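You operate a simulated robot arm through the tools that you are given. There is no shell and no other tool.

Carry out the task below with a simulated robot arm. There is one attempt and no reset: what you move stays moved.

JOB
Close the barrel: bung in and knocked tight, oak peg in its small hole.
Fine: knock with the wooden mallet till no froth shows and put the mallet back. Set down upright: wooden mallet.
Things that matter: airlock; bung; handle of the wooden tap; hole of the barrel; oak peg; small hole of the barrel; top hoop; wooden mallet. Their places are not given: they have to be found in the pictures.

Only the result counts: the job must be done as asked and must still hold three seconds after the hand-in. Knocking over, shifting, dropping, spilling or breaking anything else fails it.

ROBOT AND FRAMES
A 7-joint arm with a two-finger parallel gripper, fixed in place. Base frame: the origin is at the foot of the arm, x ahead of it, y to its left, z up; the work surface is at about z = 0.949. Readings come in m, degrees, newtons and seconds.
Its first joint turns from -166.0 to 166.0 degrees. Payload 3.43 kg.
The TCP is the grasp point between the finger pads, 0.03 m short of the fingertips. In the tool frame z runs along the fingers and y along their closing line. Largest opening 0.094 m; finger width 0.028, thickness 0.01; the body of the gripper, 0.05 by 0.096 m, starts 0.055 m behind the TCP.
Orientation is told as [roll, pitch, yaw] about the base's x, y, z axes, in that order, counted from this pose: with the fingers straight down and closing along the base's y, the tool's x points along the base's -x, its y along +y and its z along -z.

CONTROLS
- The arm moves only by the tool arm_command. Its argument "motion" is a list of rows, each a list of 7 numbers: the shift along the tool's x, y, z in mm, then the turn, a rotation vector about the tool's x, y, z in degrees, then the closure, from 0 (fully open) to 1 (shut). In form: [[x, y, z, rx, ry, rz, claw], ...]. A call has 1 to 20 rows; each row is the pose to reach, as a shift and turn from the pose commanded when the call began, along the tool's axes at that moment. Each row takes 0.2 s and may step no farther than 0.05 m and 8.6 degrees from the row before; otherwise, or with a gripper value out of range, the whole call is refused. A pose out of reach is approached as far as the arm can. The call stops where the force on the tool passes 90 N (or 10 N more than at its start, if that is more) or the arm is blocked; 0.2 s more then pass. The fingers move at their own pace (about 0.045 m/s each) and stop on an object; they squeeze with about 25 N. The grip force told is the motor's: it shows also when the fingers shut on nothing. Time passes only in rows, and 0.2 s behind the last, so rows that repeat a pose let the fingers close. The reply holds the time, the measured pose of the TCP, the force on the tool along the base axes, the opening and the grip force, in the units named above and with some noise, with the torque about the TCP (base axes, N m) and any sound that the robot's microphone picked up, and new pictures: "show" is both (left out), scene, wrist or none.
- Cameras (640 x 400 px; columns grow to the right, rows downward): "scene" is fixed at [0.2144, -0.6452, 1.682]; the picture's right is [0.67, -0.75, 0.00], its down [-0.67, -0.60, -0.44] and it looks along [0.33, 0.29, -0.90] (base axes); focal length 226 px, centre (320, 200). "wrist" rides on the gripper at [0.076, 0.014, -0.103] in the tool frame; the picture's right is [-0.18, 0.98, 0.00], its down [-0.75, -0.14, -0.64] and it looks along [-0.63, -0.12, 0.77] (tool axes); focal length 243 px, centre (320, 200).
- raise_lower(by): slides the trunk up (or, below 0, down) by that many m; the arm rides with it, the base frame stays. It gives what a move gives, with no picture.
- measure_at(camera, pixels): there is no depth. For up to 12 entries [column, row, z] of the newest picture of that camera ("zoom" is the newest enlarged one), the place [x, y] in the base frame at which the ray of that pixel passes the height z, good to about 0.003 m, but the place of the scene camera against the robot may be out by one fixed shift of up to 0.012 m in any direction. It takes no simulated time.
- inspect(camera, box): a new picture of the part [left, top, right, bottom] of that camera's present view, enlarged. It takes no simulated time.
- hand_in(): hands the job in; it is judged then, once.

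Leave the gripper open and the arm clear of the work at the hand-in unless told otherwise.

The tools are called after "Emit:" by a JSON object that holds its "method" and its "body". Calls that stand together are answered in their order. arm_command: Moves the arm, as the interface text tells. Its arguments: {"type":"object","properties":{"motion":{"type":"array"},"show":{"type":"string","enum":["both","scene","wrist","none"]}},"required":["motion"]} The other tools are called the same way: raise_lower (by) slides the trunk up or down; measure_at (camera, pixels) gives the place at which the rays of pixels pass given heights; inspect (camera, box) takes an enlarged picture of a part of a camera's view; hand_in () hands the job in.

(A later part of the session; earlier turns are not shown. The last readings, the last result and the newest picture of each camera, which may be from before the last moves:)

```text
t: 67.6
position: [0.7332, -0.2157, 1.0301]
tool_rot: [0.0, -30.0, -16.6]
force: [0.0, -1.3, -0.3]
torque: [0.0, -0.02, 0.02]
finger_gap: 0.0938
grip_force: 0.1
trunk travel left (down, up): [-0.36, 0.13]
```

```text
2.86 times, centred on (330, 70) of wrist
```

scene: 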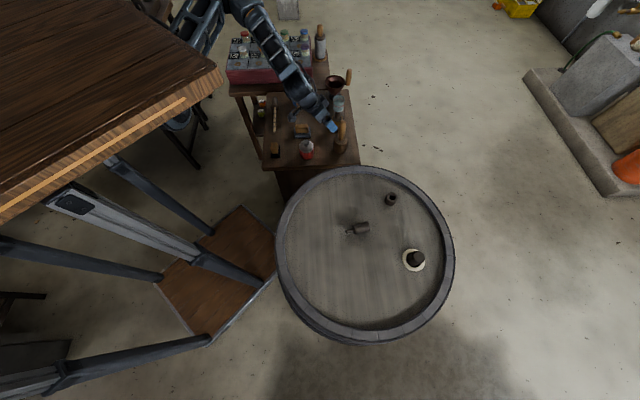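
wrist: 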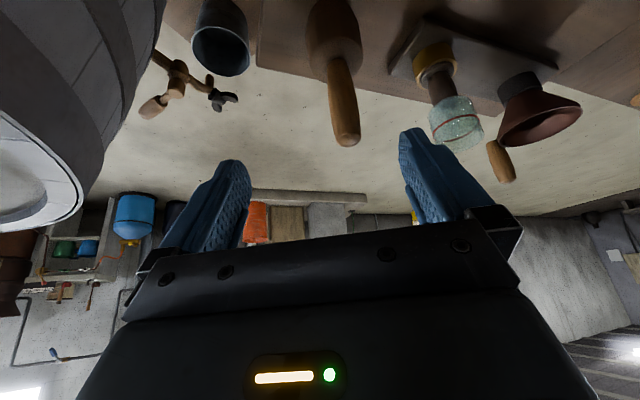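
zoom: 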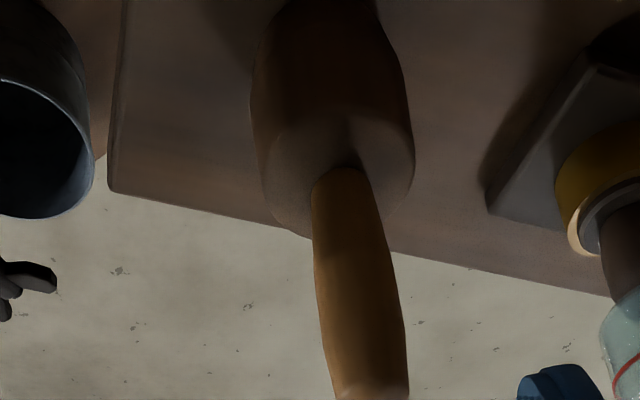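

Triangulating both views, the mallet's axis is at about (0.838,-0.2255), handle from z≈0.82 to 0.934. I'll come in along the tool axis with open fingers, pausing about 47 mm short to check.

Emit:
{"method": "arm_command", "body": {"motion": [[-8, 10, 42, 0, 0, 0, 0], [-16.7, 20.5, 85, 0, 0, 0, 0], [-16.7, 20.5, 130, 0, 0, 0, 0], [-16.7, 20.5, 130, 0, 0, 0, 0]], "show": "wrist"}}

Emit:
{"method": "inspect", "body": {"camera": "wrist", "box": [180, 20, 460, 220]}}

```text
t: 68.6
position: [0.8197, -0.206, 0.926]
tool_rot: [-0.2, -30.0, -14.9]
force: [0.2, 0.6, 0.2]
torque: [-0.02, -0.01, -0.04]
finger_gap: 0.0943
grip_force: 0.0
trunk travel left (down, up): [-0.36, 0.13]
```

wrist: 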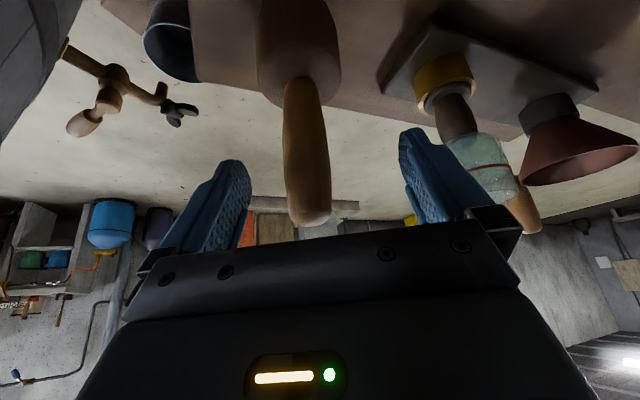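

```text
2.00 times, centred on (320, 120) of wrist
```

zoom: 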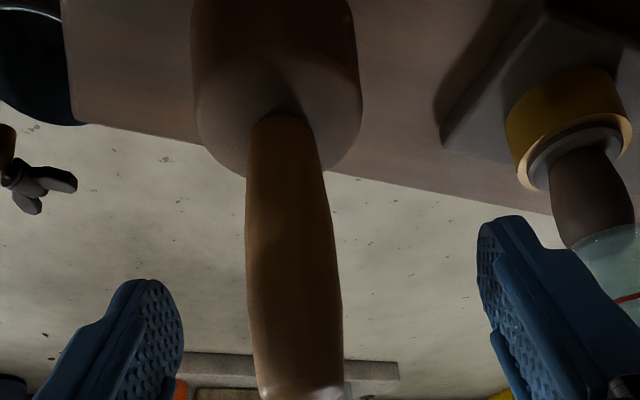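

The handle is slightly left of centre (base at (301,79), middle at (306,150)); that puts the axis near (0.846,-0.226). I'll correct 12.6 mm sideways and go in the rest of the way to z≈0.885.

Emit:
{"method": "arm_command", "body": {"motion": [[-2, -12.6, 8, 0, 0, 0, 0], [-4, -12.6, 30, 0, 0, 0, 0], [-6, -12.6, 50.8, 0, 0, 0, 0], [-6, -12.6, 50.8, 0, 0, 0, 0]], "show": "wrist"}}

Emit:
{"method": "inspect", "body": {"camera": "wrist", "box": [180, 60, 460, 260]}}

```text
t: 69.6
position: [0.8476, -0.2272, 0.8853]
tool_rot: [-0.1, -30.0, -14.8]
force: [-0.1, -0.4, 0.3]
torque: [-0.04, 0.01, 0.03]
finger_gap: 0.0939
grip_force: 0.1
trunk travel left (down, up): [-0.36, 0.13]
```

wrist: 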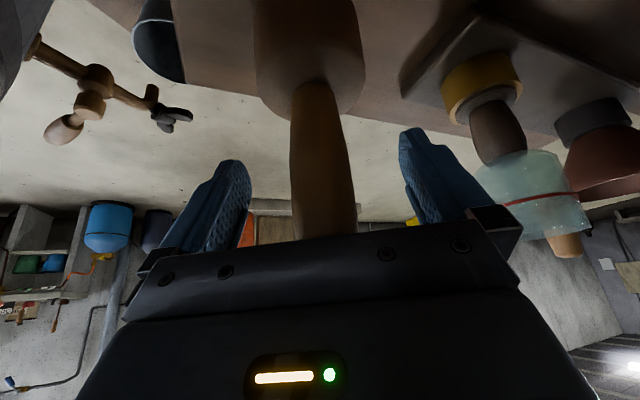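

```text
2.00 times, centred on (320, 160) of wrist
```

zoom: 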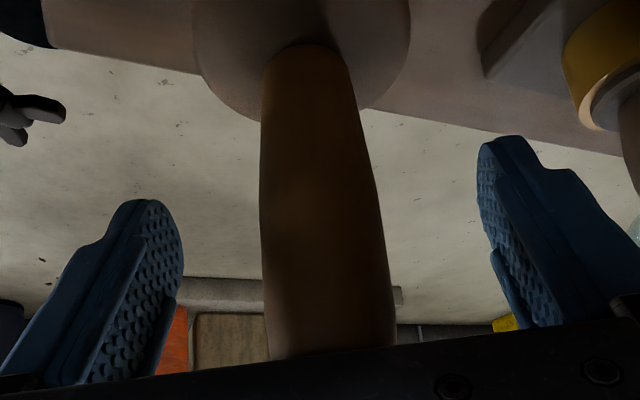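

The handle is centred between the fingers at (323,187), where the grasp point projects. Closing on the handle.

Emit:
{"method": "arm_command", "body": {"motion": [[0, 0, 0, 0, 0, 0, 0.4], [0, 0, 0, 0, 0, 0, 0.8], [0, 0, 0, 0, 0, 0, 1], [0, 0, 0, 0, 0, 0, 1], [0, 0, 0, 0, 0, 0, 1], [0, 0, 0, 0, 0, 0, 1]], "show": "both"}}

Emit:
{"method": "inspect", "body": {"camera": "wrist", "box": [180, 60, 460, 260]}}

Emit:
{"method": "inspect", "body": {"camera": "scene", "box": [290, 80, 370, 170]}}

```text
t: 71.0
position: [0.8492, -0.2267, 0.8847]
tool_rot: [-0.1, -30.0, -15.0]
force: [0.3, -0.5, 0.5]
torque: [-0.17, 0.04, -0.02]
finger_gap: 0.036
grip_force: 25.4
trunk travel left (down, up): [-0.36, 0.13]
```

scene: 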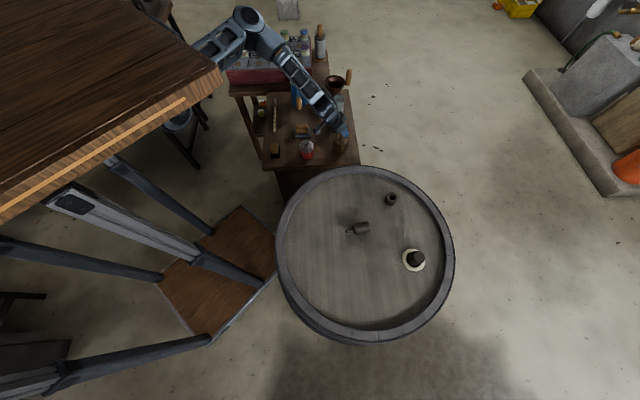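
wrist: 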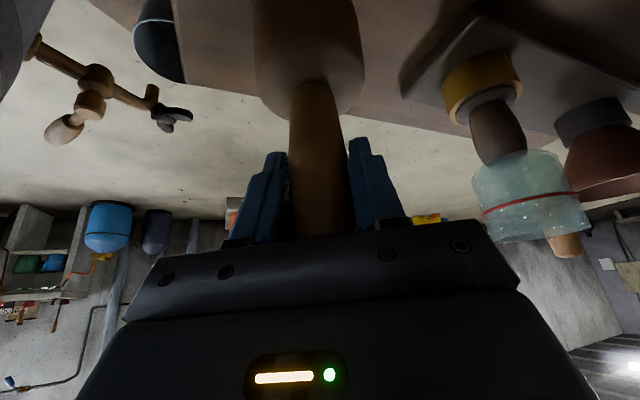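

```text
2.00 times, centred on (320, 160) of wrist
```

zoom: 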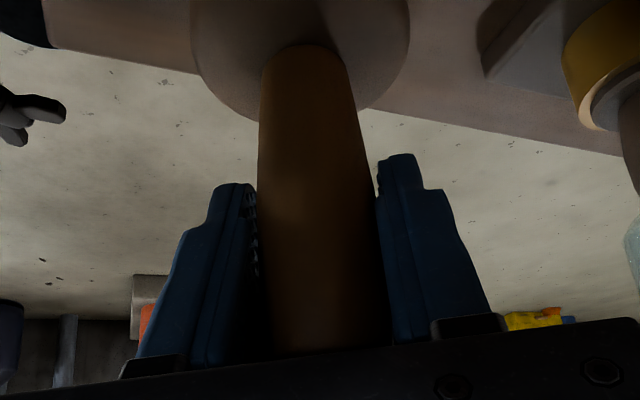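

```text
4.44 times, centred on (330, 125) of scene
```

zoom: 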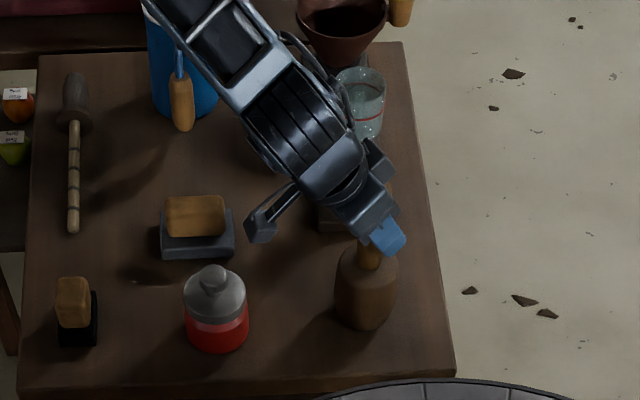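

Gripped with 25 N, gap 36 mm; pose (0.849,-0.227,0.885) is the spot to return the mallet to. Lifting 30 mm vertically to check the hold.

Emit:
{"method": "arm_command", "body": {"motion": [[-5, 0, -8.7, 0, 0, 0, 1], [-10, 0, -17.3, 0, 0, 0, 1], [-15, 0, -26, 0, 0, 0, 1], [-15, 0, -26, 0, 0, 0, 1]], "show": "wrist"}}

Emit:
{"method": "inspect", "body": {"camera": "scene", "box": [290, 80, 370, 170]}}

```text
t: 72.0
position: [0.8465, -0.2259, 0.9156]
tool_rot: [0.0, -30.0, -15.0]
force: [0.1, -0.7, -4.6]
torque: [-0.04, 0.02, -0.03]
finger_gap: 0.035
grip_force: 25.1
trunk travel left (down, up): [-0.36, 0.13]
```

wrist: 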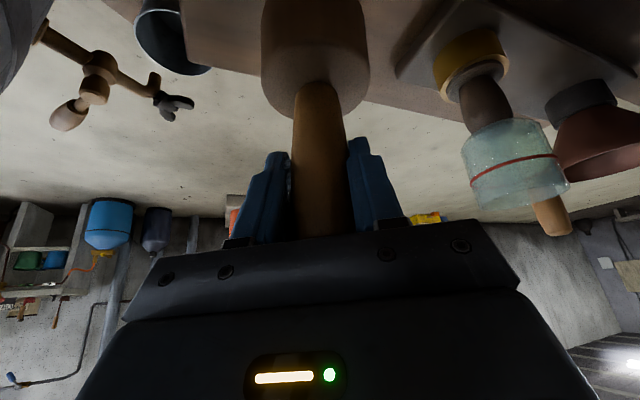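

```text
4.44 times, centred on (330, 125) of scene
```

zoom: 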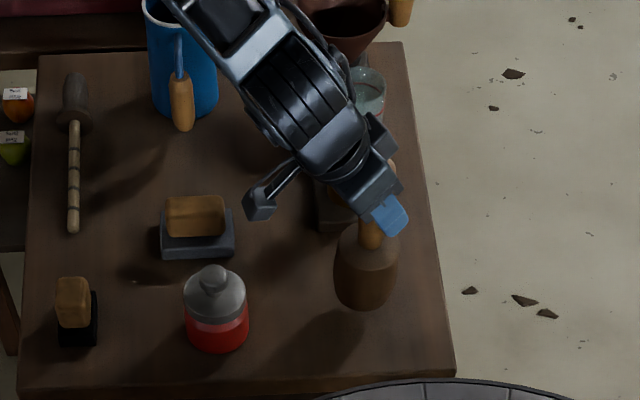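

The mallet is up, 4.6 N of weight, hanging straight. Raising it to TCP z≈1.22 before crossing to the barrel.

Emit:
{"method": "arm_command", "body": {"motion": [[-15, 0, -26, 0, 0, 0, 1], [-36, 0, -62.4, 0, 0, 0, 1], [-59, 0, -102, 0, 0, 0, 1], [-82, 0, -142, 0, 0, 0, 1], [-105, 0, -182, 0, 0, 0, 1], [-128, 0, -222, 0, 0, 0, 1], [-145, 0, -251, 0, 0, 0, 1], [-152.5, 0, -264, 0, 0, 0, 1], [-152.5, 0, -264, 0, 0, 0, 1]], "show": "both"}}

```text
t: 74.0
position: [0.8478, -0.2252, 1.2179]
tool_rot: [-0.1, -29.9, -14.9]
force: [0.1, -0.6, -3.7]
torque: [0.0, -0.03, -0.03]
finger_gap: 0.035
grip_force: 25.3
trunk travel left (down, up): [-0.36, 0.13]
```

scene: 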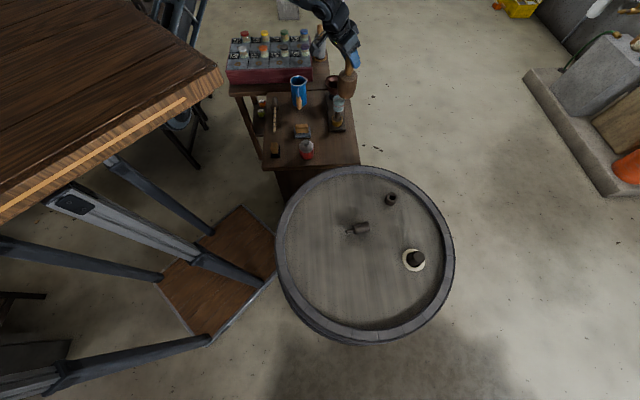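
wrist: 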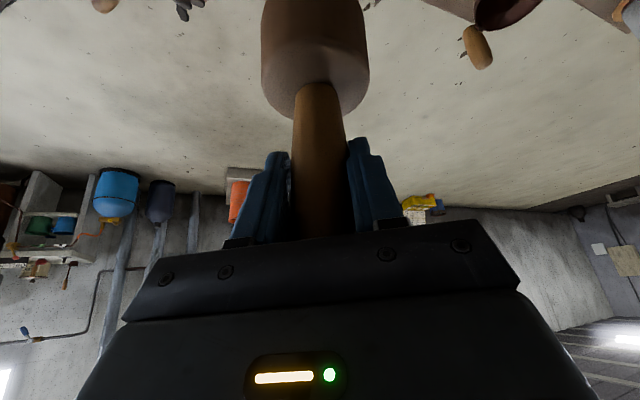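

Now carrying it across at this height to above the bung, turning the heading to −56° on the way (mallet bottom about 1.085, bung top about 1.0).

Emit:
{"method": "arm_command", "body": {"motion": [[9.9, -40.8, -5.7, 1.37, 0, 2.37, 1], [19.8, -81.7, -11.4, 2.73, 0, 4.73, 1], [29.6, -122.5, -17.1, 4.1, 0, 7.1, 1], [39.5, -163.3, -22.8, 5.47, 0, 9.47, 1], [49.4, -204.1, -28.5, 6.83, 0, 11.83, 1], [59.3, -245, -34.2, 8.2, 0, 14.2, 1], [69.2, -285.8, -39.9, 9.57, 0, 16.57, 1], [79, -326.6, -45.7, 10.93, 0, 18.93, 1], [88.9, -367.4, -51.4, 12.3, 0, 21.3, 1], [98.8, -408.3, -57.1, 13.67, 0, 23.67, 1], [108.7, -449.1, -62.8, 15.03, 0, 26.03, 1], [118.6, -489.9, -68.5, 16.4, 0, 28.4, 1], [128.4, -530.7, -74.2, 17.77, 0, 30.77, 1], [138.3, -571.6, -79.9, 19.13, 0, 33.13, 1], [148.2, -612.4, -85.6, 20.5, 0, 35.5, 1], [148.2, -612.4, -85.6, 20.5, 0, 35.5, 1], [148.2, -612.4, -85.6, 20.5, 0, 35.5, 1]], "show": "both"}}

Emit:
{"method": "inspect", "body": {"camera": "wrist", "box": [200, 0, 440, 150]}}

Emit:
{"method": "inspect", "body": {"camera": "scene", "box": [370, 200, 470, 290]}}

```text
t: 77.6
position: [0.5269, -0.7722, 1.2195]
tool_rot: [-0.1, -30.1, -55.8]
force: [0.0, -0.3, -3.9]
torque: [0.01, 0.03, -0.02]
finger_gap: 0.0348
grip_force: 25.4
trunk travel left (down, up): [-0.36, 0.13]
```

scene: 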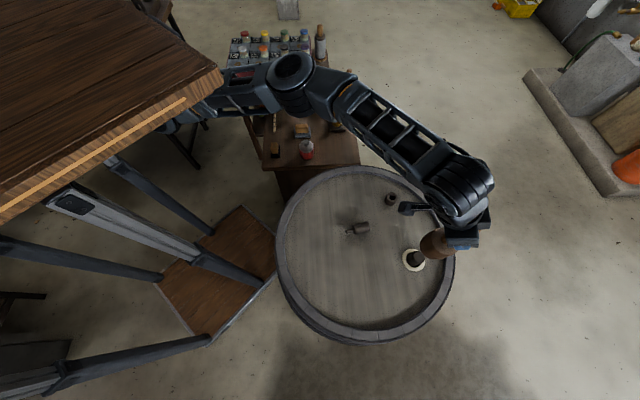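
wrist: 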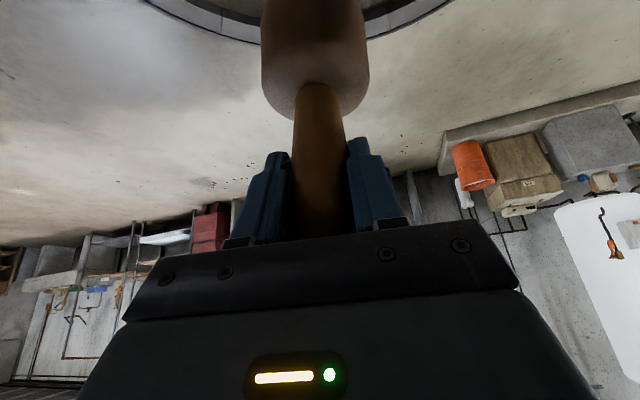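

```text
2.67 times, centred on (320, 75) of wrist
```

zoom: 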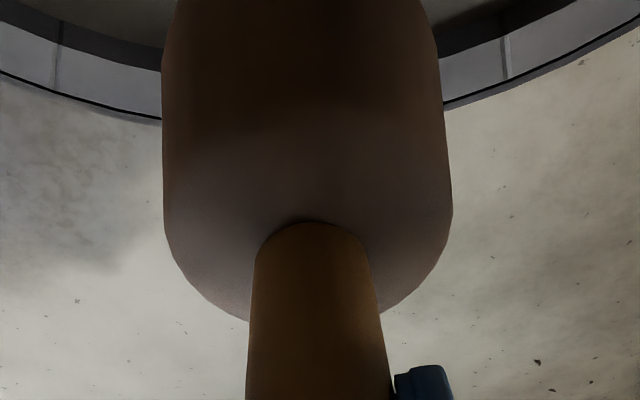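

```text
4.44 times, centred on (420, 245) of scene
```

zoom: 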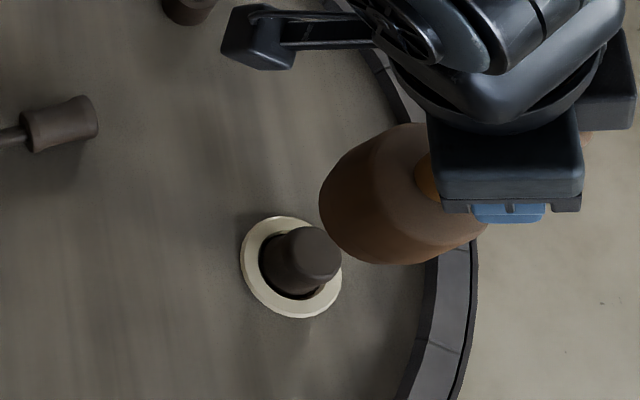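

The mallet hangs upright over the bung at (0.527,-0.772). I'll lower it 76 mm to hover just above the bung and check alignment.

Emit:
{"method": "arm_command", "body": {"motion": [[17.5, 0, 30.3, 0, 0, 0, 1], [32.5, 0, 56.3, 0, 0, 0, 1], [35.5, 0, 61.5, 0, 0, 0, 1], [38, 0, 65.8, 0, 0, 0, 1], [38, 0, 65.8, 0, 0, 0, 1]], "show": "both"}}

Emit:
{"method": "inspect", "body": {"camera": "scene", "box": [380, 210, 460, 280]}}

Emit:
{"method": "inspect", "body": {"camera": "wrist", "box": [220, 0, 420, 100]}}

```text
t: 78.8
position: [0.5268, -0.7743, 1.1443]
tool_rot: [-0.1, -30.0, -56.0]
force: [-0.1, -0.4, -3.7]
torque: [-0.03, 0.02, 0.01]
finger_gap: 0.0349
grip_force: 25.1
trunk travel left (down, up): [-0.36, 0.13]
```

scene: 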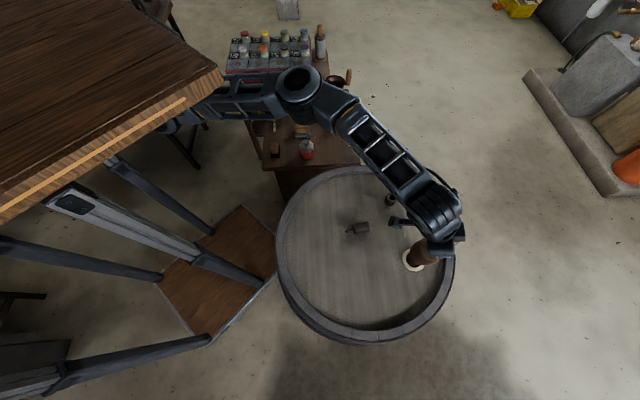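
wrist: 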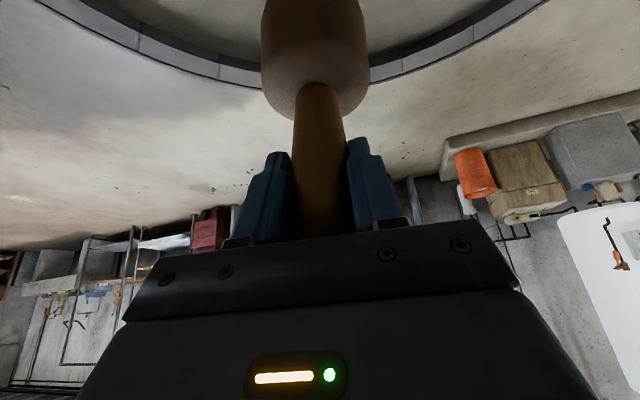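

```text
5.71 times, centred on (420, 245) of scene
```

zoom: 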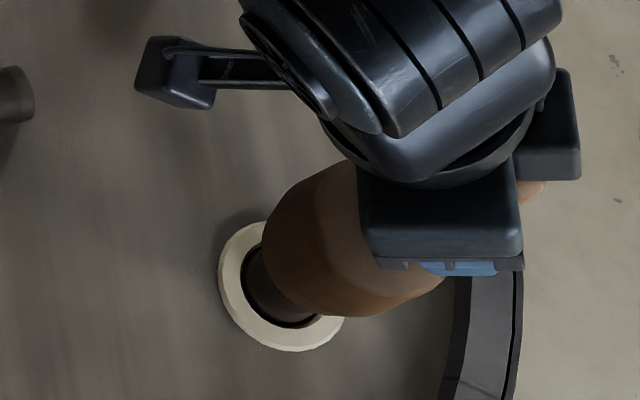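

```text
3.20 times, centred on (320, 50) of wrist
```

zoom: 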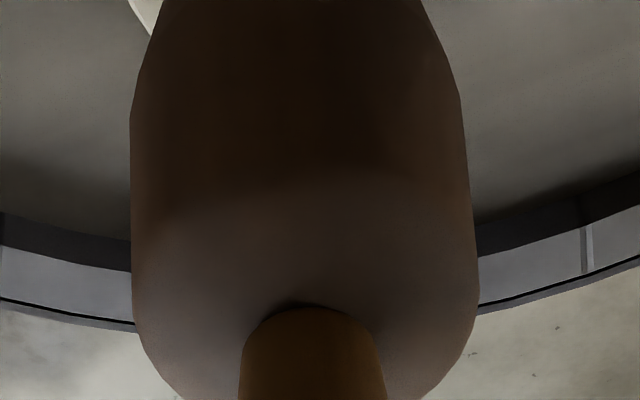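

The mallet head covers the bung's top. Now lowering in 2 mm steps to find the contact height.

Emit:
{"method": "arm_command", "body": {"motion": [[1, 0, 1.73, 0, 0, 0, 1], [2, 0, 3.46, 0, 0, 0, 1], [3, 0, 5.2, 0, 0, 0, 1], [4, 0, 6.93, 0, 0, 0, 1], [4, 0, 6.93, 0, 0, 0, 1]], "show": "none"}}

```text
t: 80.0
position: [0.5247, -0.7742, 1.138]
tool_rot: [-0.2, -30.2, -56.0]
force: [-1.5, 0.9, 19.0]
torque: [0.17, 0.17, 0.02]
finger_gap: 0.0348
grip_force: 25.1
trunk travel left (down, up): [-0.36, 0.13]
```

Contact at TCP z≈1.138. Now a proper knock: raise 90 mm, then swing down at full speed to just past contact, and listen.

Emit:
{"method": "arm_command", "body": {"motion": [[-22, 0, -38.1, 0, 0, 0, 1], [-45, 0, -78, 0, 0, 0, 1], [-45, 0, -78, 0, 0, 0, 1], [-20.5, 0, -35.5, 0, 0, 0, 1], [4, 0, 6.9, 0, 0, 0, 1]], "show": "both"}}

```text
t: 81.2
position: [0.5258, -0.7738, 1.1329]
tool_rot: [-0.3, -30.4, -55.7]
force: [0.1, -0.2, 26.6]
torque: [-0.01, -0.14, -0.04]
finger_gap: 0.0347
grip_force: 25.7
trunk travel left (down, up): [-0.36, 0.13]
```

scene: 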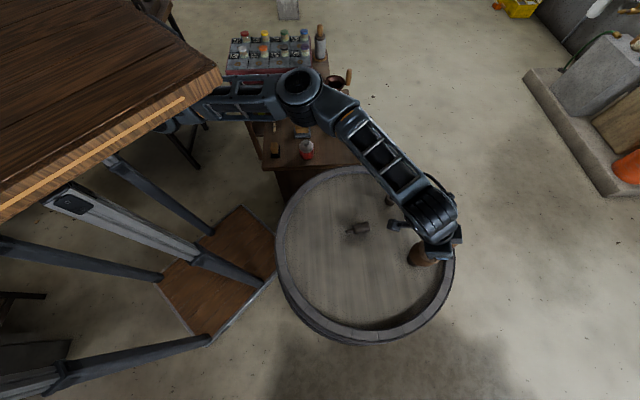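
wrist: 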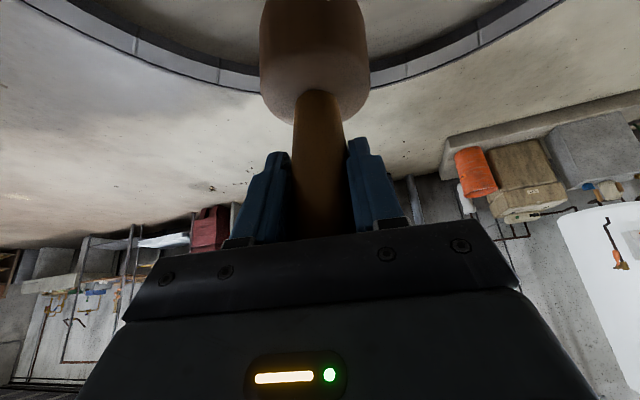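

The mallet went about 5 mm lower than before. I'll zoom in to see the froth ring.

Emit:
{"method": "inspect", "body": {"camera": "scene", "box": [380, 220, 460, 290]}}

Emit:
{"method": "arm_command", "body": {"motion": [[-22, 0, -38.1, 0, 0, 0, 1], [-45, 0, -78, 0, 0, 0, 1], [-65, 0, -112.6, 0, 0, 0, 1], [-65, 0, -112.6, 0, 0, 0, 1]], "show": "both"}}

Emit:
{"method": "inspect", "body": {"camera": "scene", "box": [380, 220, 460, 290]}}

```text
5.71 times, centred on (420, 255) of scene
```

zoom: 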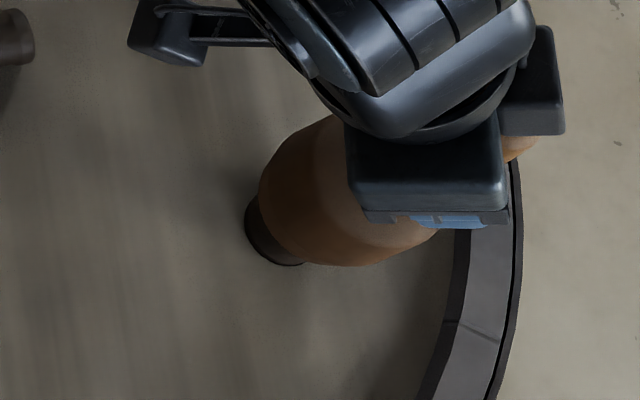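

```text
t: 82.2
position: [0.5251, -0.7747, 1.2581]
tool_rot: [0.0, -30.0, -55.9]
force: [0.0, 0.4, -3.5]
torque: [0.0, 0.05, 0.03]
finger_gap: 0.035
grip_force: 24.7
trunk travel left (down, up): [-0.36, 0.13]
```

scene: 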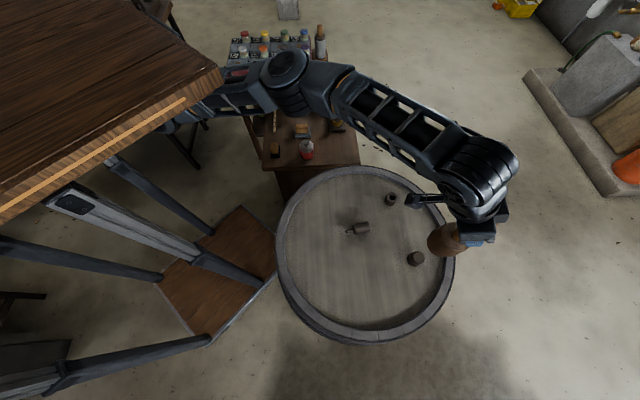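
wrist: 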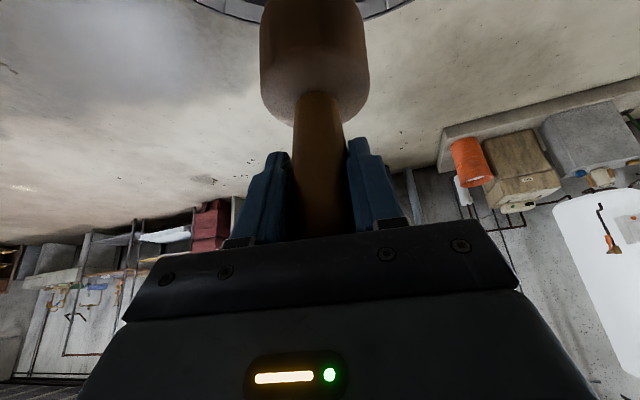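

```text
5.71 times, centred on (420, 255) of scene
```

zoom: 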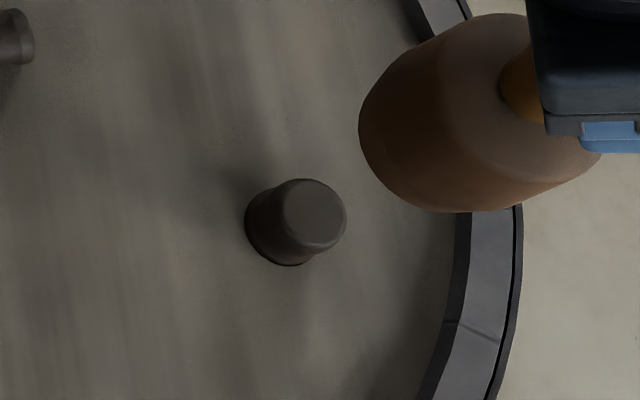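

The cream froth ring is gone after that knock and the bung sits with its flange down on the head. I'll now carry the mallet back along the same path to above its old place, then re-check the froth from the clear view.

Emit:
{"method": "arm_command", "body": {"motion": [[16.4, 38.3, -7.9, -1.37, 0, -2.37, 1], [32.8, 76.6, -15.8, -2.73, 0, -4.73, 1], [49.2, 115, -23.8, -4.1, 0, -7.1, 1], [65.5, 153.3, -31.7, -5.47, 0, -9.47, 1], [81.9, 191.6, -39.6, -6.83, 0, -11.83, 1], [98.3, 229.9, -47.5, -8.2, 0, -14.2, 1], [114.7, 268.2, -55.4, -9.57, 0, -16.57, 1], [131.1, 306.6, -63.4, -10.93, 0, -18.93, 1], [147.5, 344.9, -71.3, -12.3, 0, -21.3, 1], [163.9, 383.2, -79.2, -13.67, 0, -23.67, 1], [180.3, 421.5, -87.1, -15.03, 0, -26.03, 1], [196.6, 459.8, -95, -16.4, 0, -28.4, 1], [213, 498.2, -103, -17.77, 0, -30.77, 1], [229.4, 536.5, -110.9, -19.13, 0, -33.13, 1], [245.8, 574.8, -118.8, -20.5, 0, -35.5, 1], [245.8, 574.8, -118.8, -20.5, 0, -35.5, 1], [245.8, 574.8, -118.8, -20.5, 0, -35.5, 1]], "show": "both"}}

Emit:
{"method": "inspect", "body": {"camera": "scene", "box": [370, 220, 450, 280]}}

```text
t: 85.8
position: [0.8508, -0.2266, 1.2363]
tool_rot: [-0.1, -30.0, -14.9]
force: [-0.1, -0.5, -3.2]
torque: [-0.03, 0.0, 0.01]
finger_gap: 0.0346
grip_force: 25.2
trunk travel left (down, up): [-0.36, 0.13]
```

scene: 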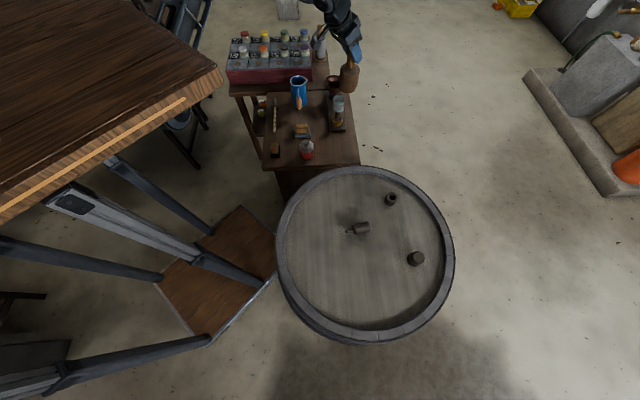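
wrist: 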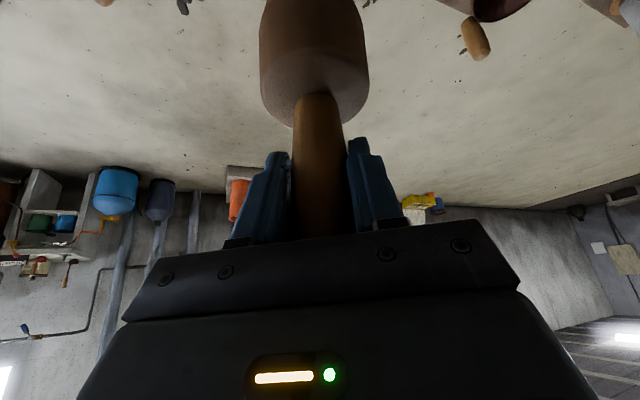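

```text
6.67 times, centred on (410, 250) of scene
```

zoom: 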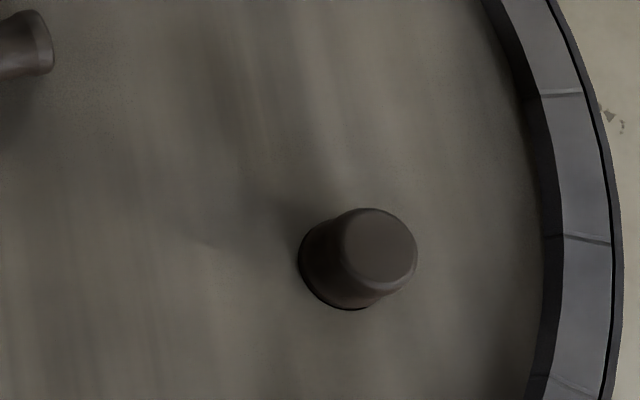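

No froth shows any more. Before setting the mallet down I'll check in the scene view that it still hangs upright.

Emit:
{"method": "inspect", "body": {"camera": "scene", "box": [300, 0, 400, 110]}}

Emit:
{"method": "inspect", "body": {"camera": "wrist", "box": [200, 0, 440, 250]}}

```text
3.64 times, centred on (350, 55) of scene
```

zoom: 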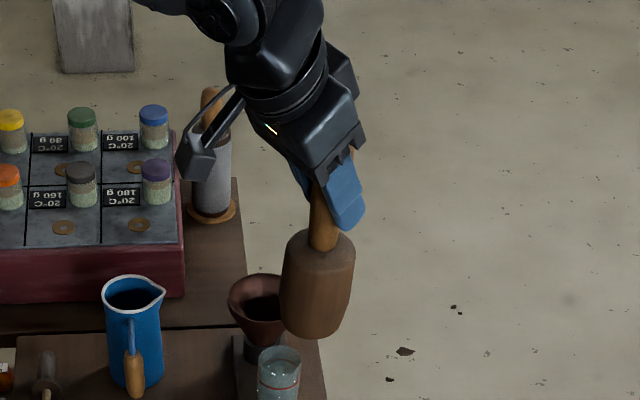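

```text
1.60 times, centred on (320, 125) of wrist
```

zoom: 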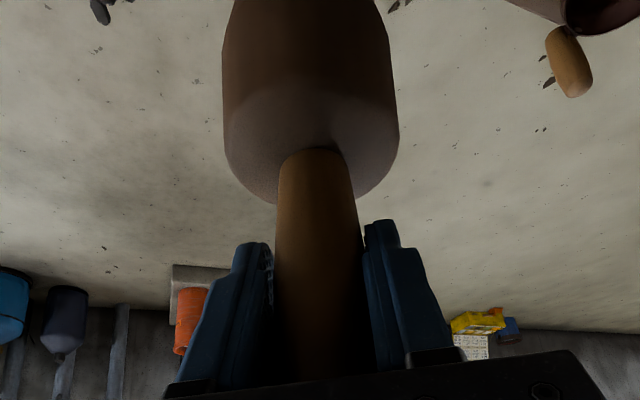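

The mallet is upright. Lowering it 320 mm over its old place, stopping well above the table, then easing down.

Emit:
{"method": "arm_command", "body": {"motion": [[21, -0.5, 34, 0, 0, 0, 1], [42, -1, 68, 0, 0, 0, 1], [62, -1, 103, 0, 0, 0, 1], [82, -1, 138, 0, 0, 0, 1], [102, -1, 172, 0, 0, 0, 1], [122, -1, 207, 0, 0, 0, 1], [142, -1, 242, 0, 0, 0, 1], [162, -1, 276, 0, 0, 0, 1], [162, -1, 276, 0, 0, 0, 1]], "show": "both"}}

Emit:
{"method": "inspect", "body": {"camera": "scene", "box": [290, 80, 370, 170]}}

```text
t: 87.8
position: [0.8467, -0.2264, 0.9167]
tool_rot: [0.0, -30.1, -15.0]
force: [-0.4, -0.5, -3.9]
torque: [0.01, 0.0, 0.02]
finger_gap: 0.0348
grip_force: 24.7
trunk travel left (down, up): [-0.36, 0.13]
```

scene: 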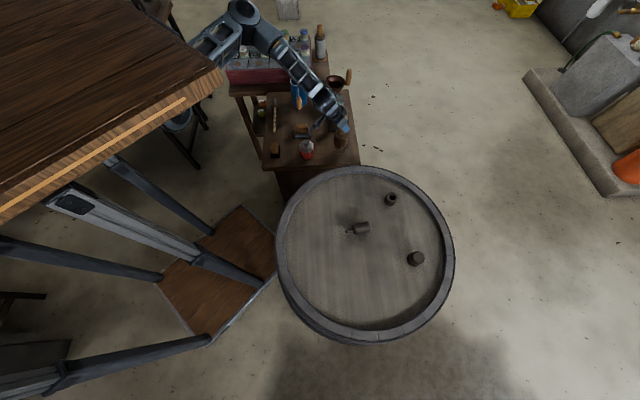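
wrist: 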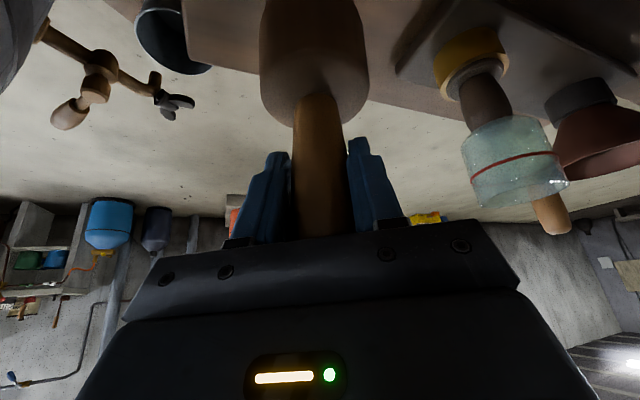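

```text
4.44 times, centred on (330, 125) of scene
```

zoom: 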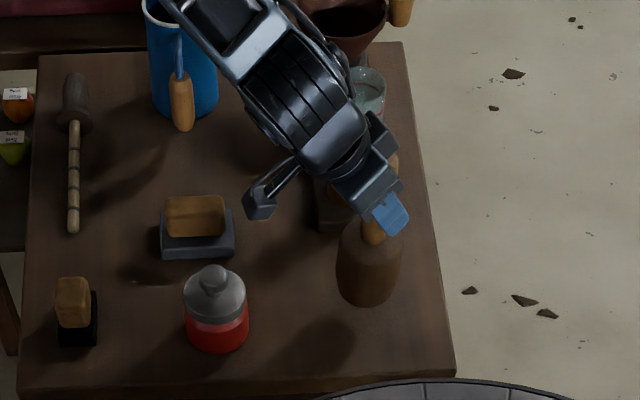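

Hovering with about 38 mm to go. Lowering 30 mm, then 2 mm steps until it touches.

Emit:
{"method": "arm_command", "body": {"motion": [[5, 0, 8.7, 0, 0, 0, 1], [10, 0, 17.3, 0, 0, 0, 1], [14, 0, 24.2, 0, 0, 0, 1], [15, 0, 26, 0, 0, 0, 1], [16, 0, 27.7, 0, 0, 0, 1], [16, 0, 27.7, 0, 0, 0, 1]], "show": "none"}}

Emit:
{"method": "arm_command", "body": {"motion": [[0.75, 0, 1.3, 0, 0, 0, 1], [1.5, 0, 2.6, 0, 0, 0, 1], [2.25, 0, 3.9, 0, 0, 0, 1], [2.25, 0, 3.9, 0, 0, 0, 1]], "show": "none"}}

```text
t: 89.2
position: [0.8472, -0.2271, 0.8862]
tool_rot: [-0.2, -30.1, -14.9]
force: [0.3, 0.5, -4.1]
torque: [0.02, 0.0, 0.02]
finger_gap: 0.0348
grip_force: 24.9
trunk travel left (down, up): [-0.36, 0.13]
```

```text
t: 90.2
position: [0.8456, -0.2273, 0.8813]
tool_rot: [-0.1, -30.0, -14.9]
force: [-0.8, 0.4, -3.9]
torque: [-0.02, -0.01, 0.01]
finger_gap: 0.0347
grip_force: 24.8
trunk travel left (down, up): [-0.36, 0.13]
```

Still hanging free (−3.9 N) at z=0.881. Continuing in 1 mm steps.

Emit:
{"method": "arm_command", "body": {"motion": [[0.5, 0, 0.87, 0, 0, 0, 1], [1, 0, 1.73, 0, 0, 0, 1], [1.5, 0, 2.6, 0, 0, 0, 1], [1.5, 0, 2.6, 0, 0, 0, 1]], "show": "none"}}

```text
t: 91.2
position: [0.8474, -0.2266, 0.8792]
tool_rot: [-0.1, -30.3, -14.9]
force: [-1.6, 5.4, 25.2]
torque: [-0.11, 0.13, -0.09]
finger_gap: 0.0348
grip_force: 24.9
trunk travel left (down, up): [-0.36, 0.13]
```

Touched down (25 N) at z≈0.879. Easing up 1 mm and opening the fingers gradually.

Emit:
{"method": "arm_command", "body": {"motion": [[-0.5, 0, -0.87, 0, 0, 0, 1], [-0.5, 0, -0.87, 0, 0, 0, 0.6], [-0.5, 0, -0.87, 0, 0, 0, 0.5], [-0.5, 0, -0.87, 0, 0, 0, 0.3], [-0.5, 0, -0.87, 0, 0, 0, 0.1], [-0.5, 0, -0.87, 0, 0, 0, 0], [-0.5, 0, -0.87, 0, 0, 0, 0]], "show": "both"}}

Emit:
{"method": "inspect", "body": {"camera": "wrist", "box": [180, 0, 460, 240]}}

```text
t: 92.8
position: [0.8455, -0.2266, 0.8777]
tool_rot: [-0.1, -30.1, -14.9]
force: [-0.4, -0.5, -0.8]
torque: [-0.02, -0.02, 0.0]
finger_gap: 0.094
grip_force: 0.1
trunk travel left (down, up): [-0.36, 0.13]
```

scene: 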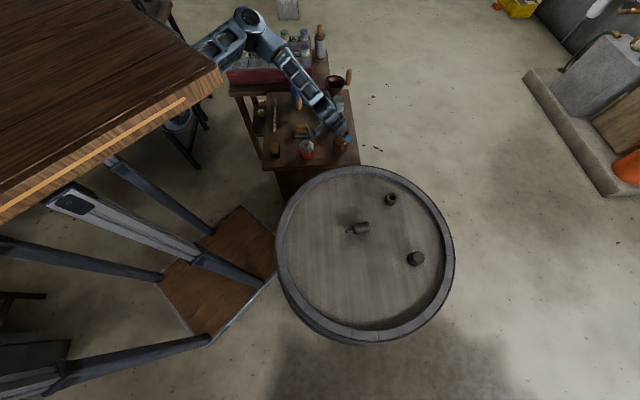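
wrist: 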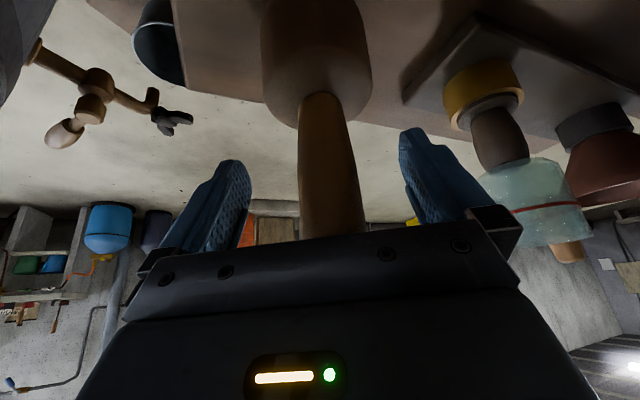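

```text
1.67 times, centred on (320, 120) of wrist
```

zoom: 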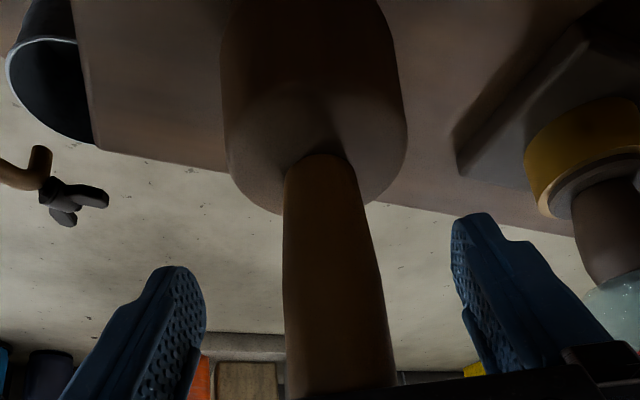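

The mallet stands by itself on its old spot. Backing the fingers out along the tool axis, then lifting clear.

Emit:
{"method": "arm_command", "body": {"motion": [[0, 0, -25, 0, 0, 0, 0], [0, 0, -60, 0, 0, 0, 0], [0, 0, -100, 0, 0, 0, 0], [-20, 0, -140, 0, 0, 0, 0], [-40, 0, -180, 0, 0, 0, 0], [-60, 0, -220, 0, 0, 0, 0], [-75, 0, -250, 0, 0, 0, 0], [-75, 0, -250, 0, 0, 0, 0]], "show": "both"}}

Emit:
{"method": "inspect", "body": {"camera": "scene", "box": [280, 60, 380, 180]}}

```text
t: 94.6
position: [0.7821, -0.2269, 1.1357]
tool_rot: [0.0, -30.0, -16.9]
force: [-0.2, -0.5, -0.6]
torque: [0.02, -0.01, 0.0]
finger_gap: 0.094
grip_force: 0.0
trunk travel left (down, up): [-0.36, 0.13]
```

scene: 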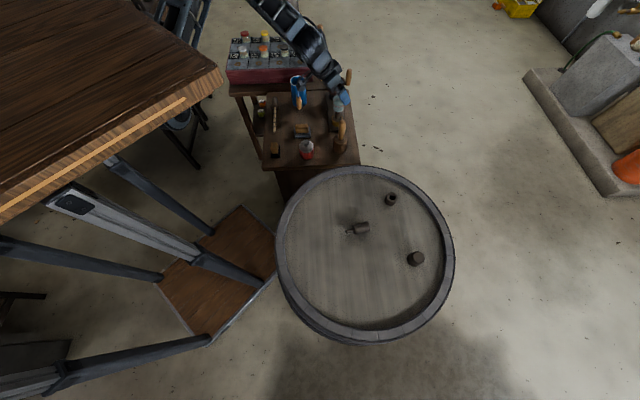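
wrist: 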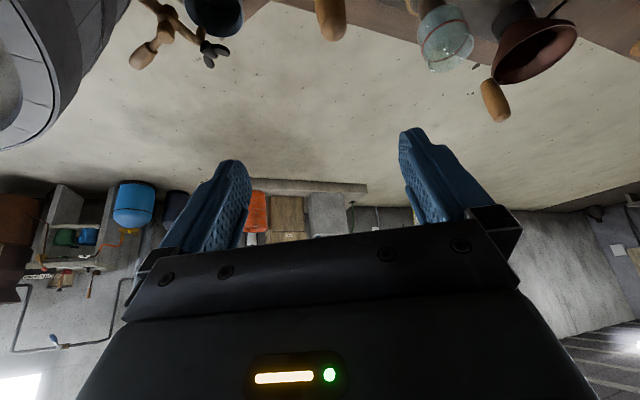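

```text
3.33 times, centred on (330, 120) of scene
```

zoom: 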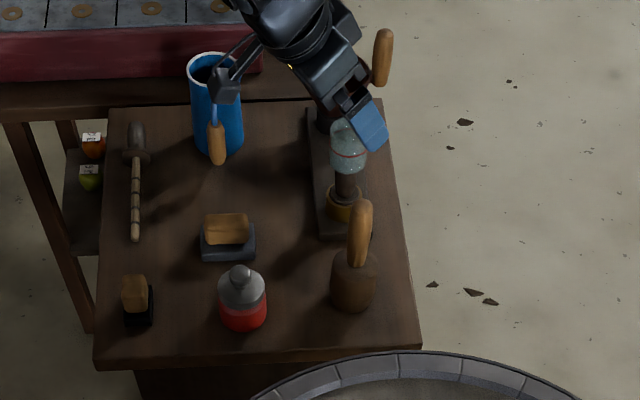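

The mallet is back upright where it stood. Next is the peg: I'll travel to above it at (0.50,-0.588,1.20), bringing the tool upright on the way.

Emit:
{"method": "arm_command", "body": {"motion": [[11.2, -38.3, -13.2, 0, 2.7, 0, 0], [22.3, -76.7, -26.4, 0, 5.5, 0, 0], [33.5, -115, -39.6, 0, 8.2, 0, 0], [44.7, -153.4, -52.8, 0, 10.9, 0, 0], [55.9, -191.7, -66, 0, 13.6, 0, 0], [67, -230, -79.3, 0, 16.4, 0, 0], [78.2, -268.4, -92.5, 0, 19.1, 0, 0], [89.4, -306.8, -105.7, 0, 21.8, 0, 0], [100.6, -345, -118.9, 0, 24.5, 0, 0], [111.7, -383.5, -132, 0, 27.3, 0, 0], [122.9, -421.8, -145.3, 0, 30, 0, 0], [122.9, -421.8, -145.3, 0, 30, 0, 0]], "show": "none"}}

Emit:
{"method": "arm_command", "body": {"motion": [[0, 0, 0, 0, 0, 7.5, 0], [0, 0, 0, 0, 0, 15, 0], [0, 0, 0, 0, 0, 15, 0]], "show": "both"}}

Emit:
{"method": "inspect", "body": {"camera": "wrist", "box": [220, 20, 420, 160]}}

```text
t: 97.2
position: [0.5048, -0.5705, 1.1974]
tool_rot: [-0.1, 0.1, -15.1]
force: [0.2, -0.3, 0.4]
torque: [0.01, 0.02, -0.02]
finger_gap: 0.0939
grip_force: 0.1
trunk travel left (down, up): [-0.36, 0.13]
```

```text
t: 98.0
position: [0.5053, -0.5721, 1.1987]
tool_rot: [-0.1, -0.1, -29.9]
force: [0.2, 0.2, -0.5]
torque: [0.0, -0.01, 0.01]
finger_gap: 0.0942
grip_force: 0.1
trunk travel left (down, up): [-0.36, 0.13]
```

scene: 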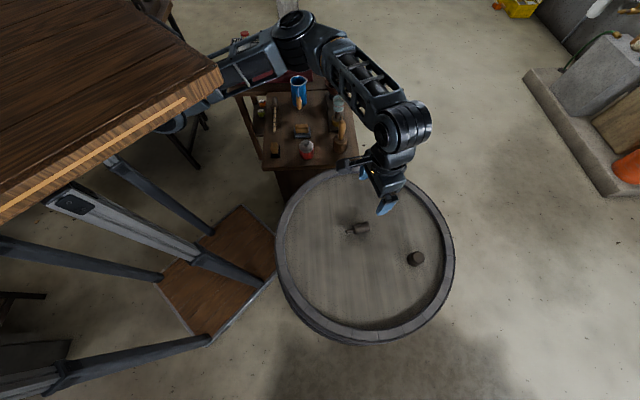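
wrist: 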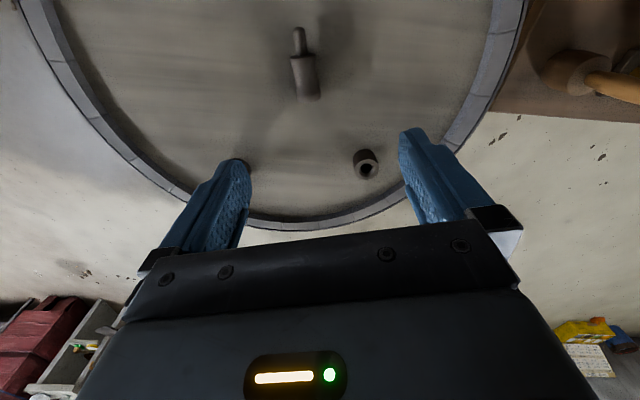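

```text
2.86 times, centred on (320, 90) of wrist
```

zoom: 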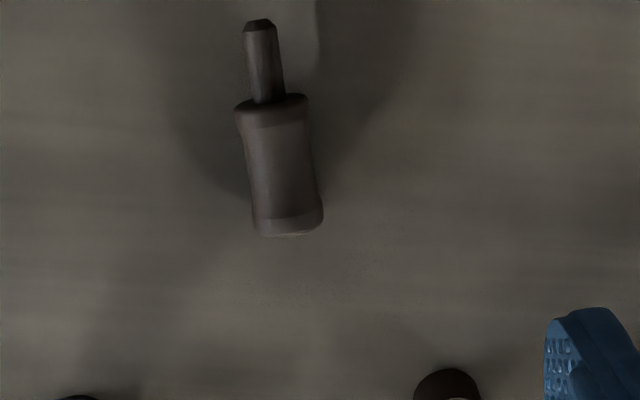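

I see the peg: tip at wrist (298,29), shoulder at (303,55), thick end at (309,100). Measuring these at the peg's axis height.

Emit:
{"method": "measure_at", "body": {"camera": "wrist", "pixels": [[298.3, 30, 0.9635], [302.9, 56, 0.9635], [309.5, 99, 0.9635], [309.5, 99, 0.975], [291, 56, 0.9635], [315.5, 54, 0.9635], [297, 93, 0.9635], [321, 91, 0.9635], [367, 169, 0.974], [367, 172, 0.974], [352, 160, 0.974], [381, 166, 0.974]]}}

Emit:
{"method": "inspect", "body": {"camera": "wrist", "box": [320, 120, 420, 200]}}

Emit:
{"method": "inspect", "body": {"camera": "scene", "box": [330, 200, 430, 270]}}

```text
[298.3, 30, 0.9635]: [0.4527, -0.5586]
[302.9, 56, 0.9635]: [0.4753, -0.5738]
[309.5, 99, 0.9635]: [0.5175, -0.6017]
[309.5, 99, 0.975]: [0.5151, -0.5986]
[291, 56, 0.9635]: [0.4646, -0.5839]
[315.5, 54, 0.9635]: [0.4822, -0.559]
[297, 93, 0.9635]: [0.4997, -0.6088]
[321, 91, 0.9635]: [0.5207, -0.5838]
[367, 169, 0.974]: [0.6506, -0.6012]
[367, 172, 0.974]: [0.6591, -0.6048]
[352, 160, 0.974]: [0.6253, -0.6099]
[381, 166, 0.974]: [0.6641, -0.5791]
```

```text
5.00 times, centred on (370, 160) of wrist
```

zoom: 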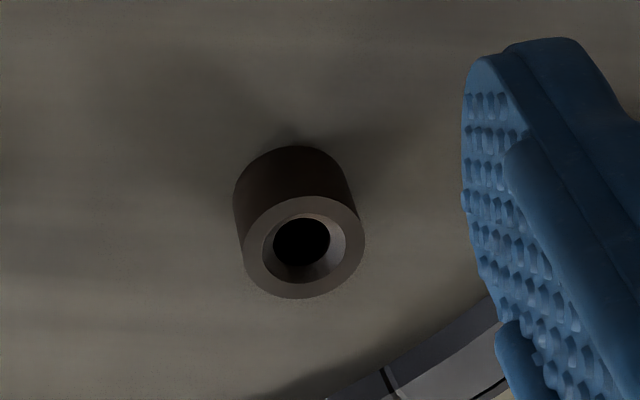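

```text
5.71 times, centred on (380, 235) of scene
```

zoom: 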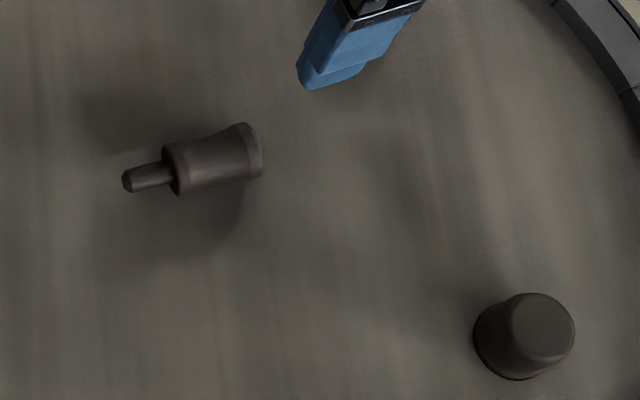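

Peg: tip (0.453,-0.559), shoulder (0.475,-0.574), thick end (0.516,-0.600), so its axis points to azimuth 147°; pin 27 mm, body 49 mm. Collar top is about z≈0.975 at (0.653,-0.602). I'll pick it with the tool leaning about 30° so that a 90° pitch turn makes it stand tip-down; that lean needs a lower shoulder, so I'll lower the trunk 0.12 m (tool stays at about 1.08, clear).

Emit:
{"method": "raise_lower", "body": {"by": -0.12}}

```text
t: 99.5
position: [0.5053, -0.5723, 1.0793]
tool_rot: [-0.1, -0.1, -29.8]
force: [0.1, 0.3, -0.3]
torque: [-0.01, 0.01, 0.01]
finger_gap: 0.0938
grip_force: 0.1
trunk travel left (down, up): [-0.24, 0.25]
```

Now aligning: yaw to −33° and over the peg's middle, then leaning the tool 30° towards the tip side, still at z≈1.08.

Emit:
{"method": "arm_command", "body": {"motion": [[-4.6, -8.9, 0, 0, 0, 1.5, 0], [-9.2, -17.8, 0, 0, 0, 3, 0], [-9.2, -17.8, 0, 0, 0, 3, 0]], "show": "none"}}

Emit:
{"method": "arm_command", "body": {"motion": [[0, 0, 0, 0, 7.5, 0, 0], [0, 0, 0, 0, 15, 0, 0], [0, 0, 0, 0, 22.5, 0, 0], [0, 0, 0, 0, 30, 0, 0], [0, 0, 0, 0, 30, 0, 0]], "show": "both"}}

Emit:
{"method": "inspect", "body": {"camera": "wrist", "box": [200, 60, 440, 220]}}

```text
t: 100.3
position: [0.5046, -0.5916, 1.077]
tool_rot: [0.1, 0.1, -33.1]
force: [0.0, 0.4, -0.1]
torque: [-0.01, 0.03, -0.04]
finger_gap: 0.0939
grip_force: 0.0
trunk travel left (down, up): [-0.24, 0.25]
```

```text
t: 101.5
position: [0.5031, -0.5921, 1.0776]
tool_rot: [-0.1, 30.1, -33.0]
force: [-0.2, 0.6, 0.2]
torque: [-0.02, -0.01, 0.01]
finger_gap: 0.0941
grip_force: 0.1
trunk travel left (down, up): [-0.24, 0.25]
```

scene: 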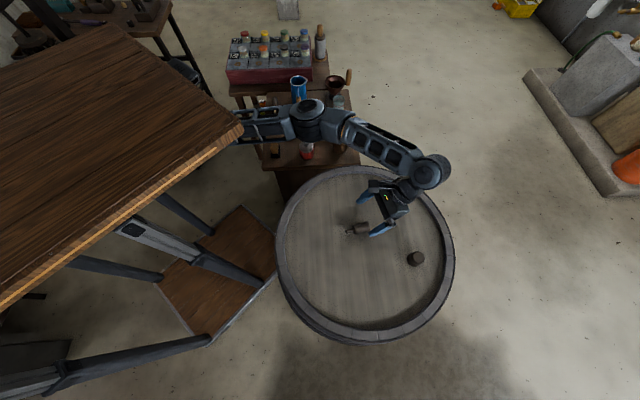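
wrist: 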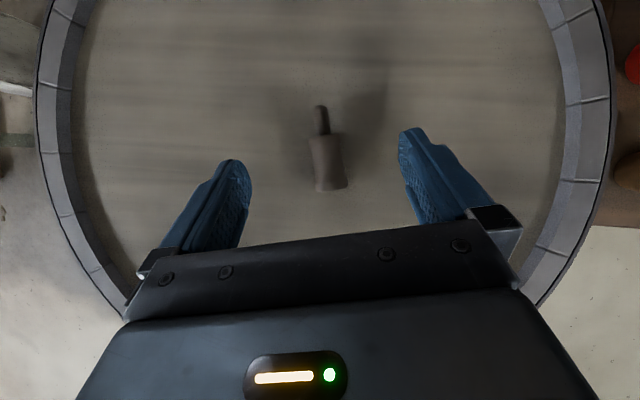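

```text
2.50 times, centred on (320, 140) of wrist
```

zoom: 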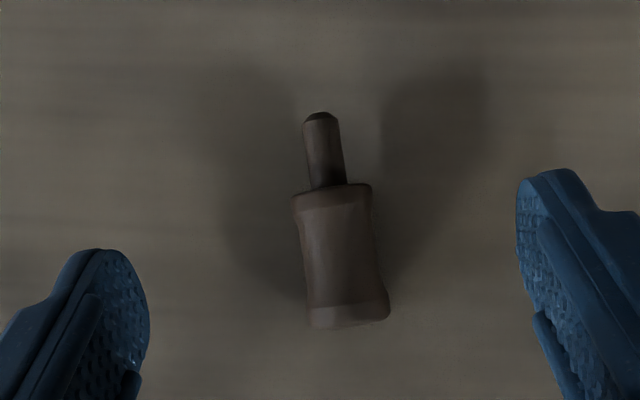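

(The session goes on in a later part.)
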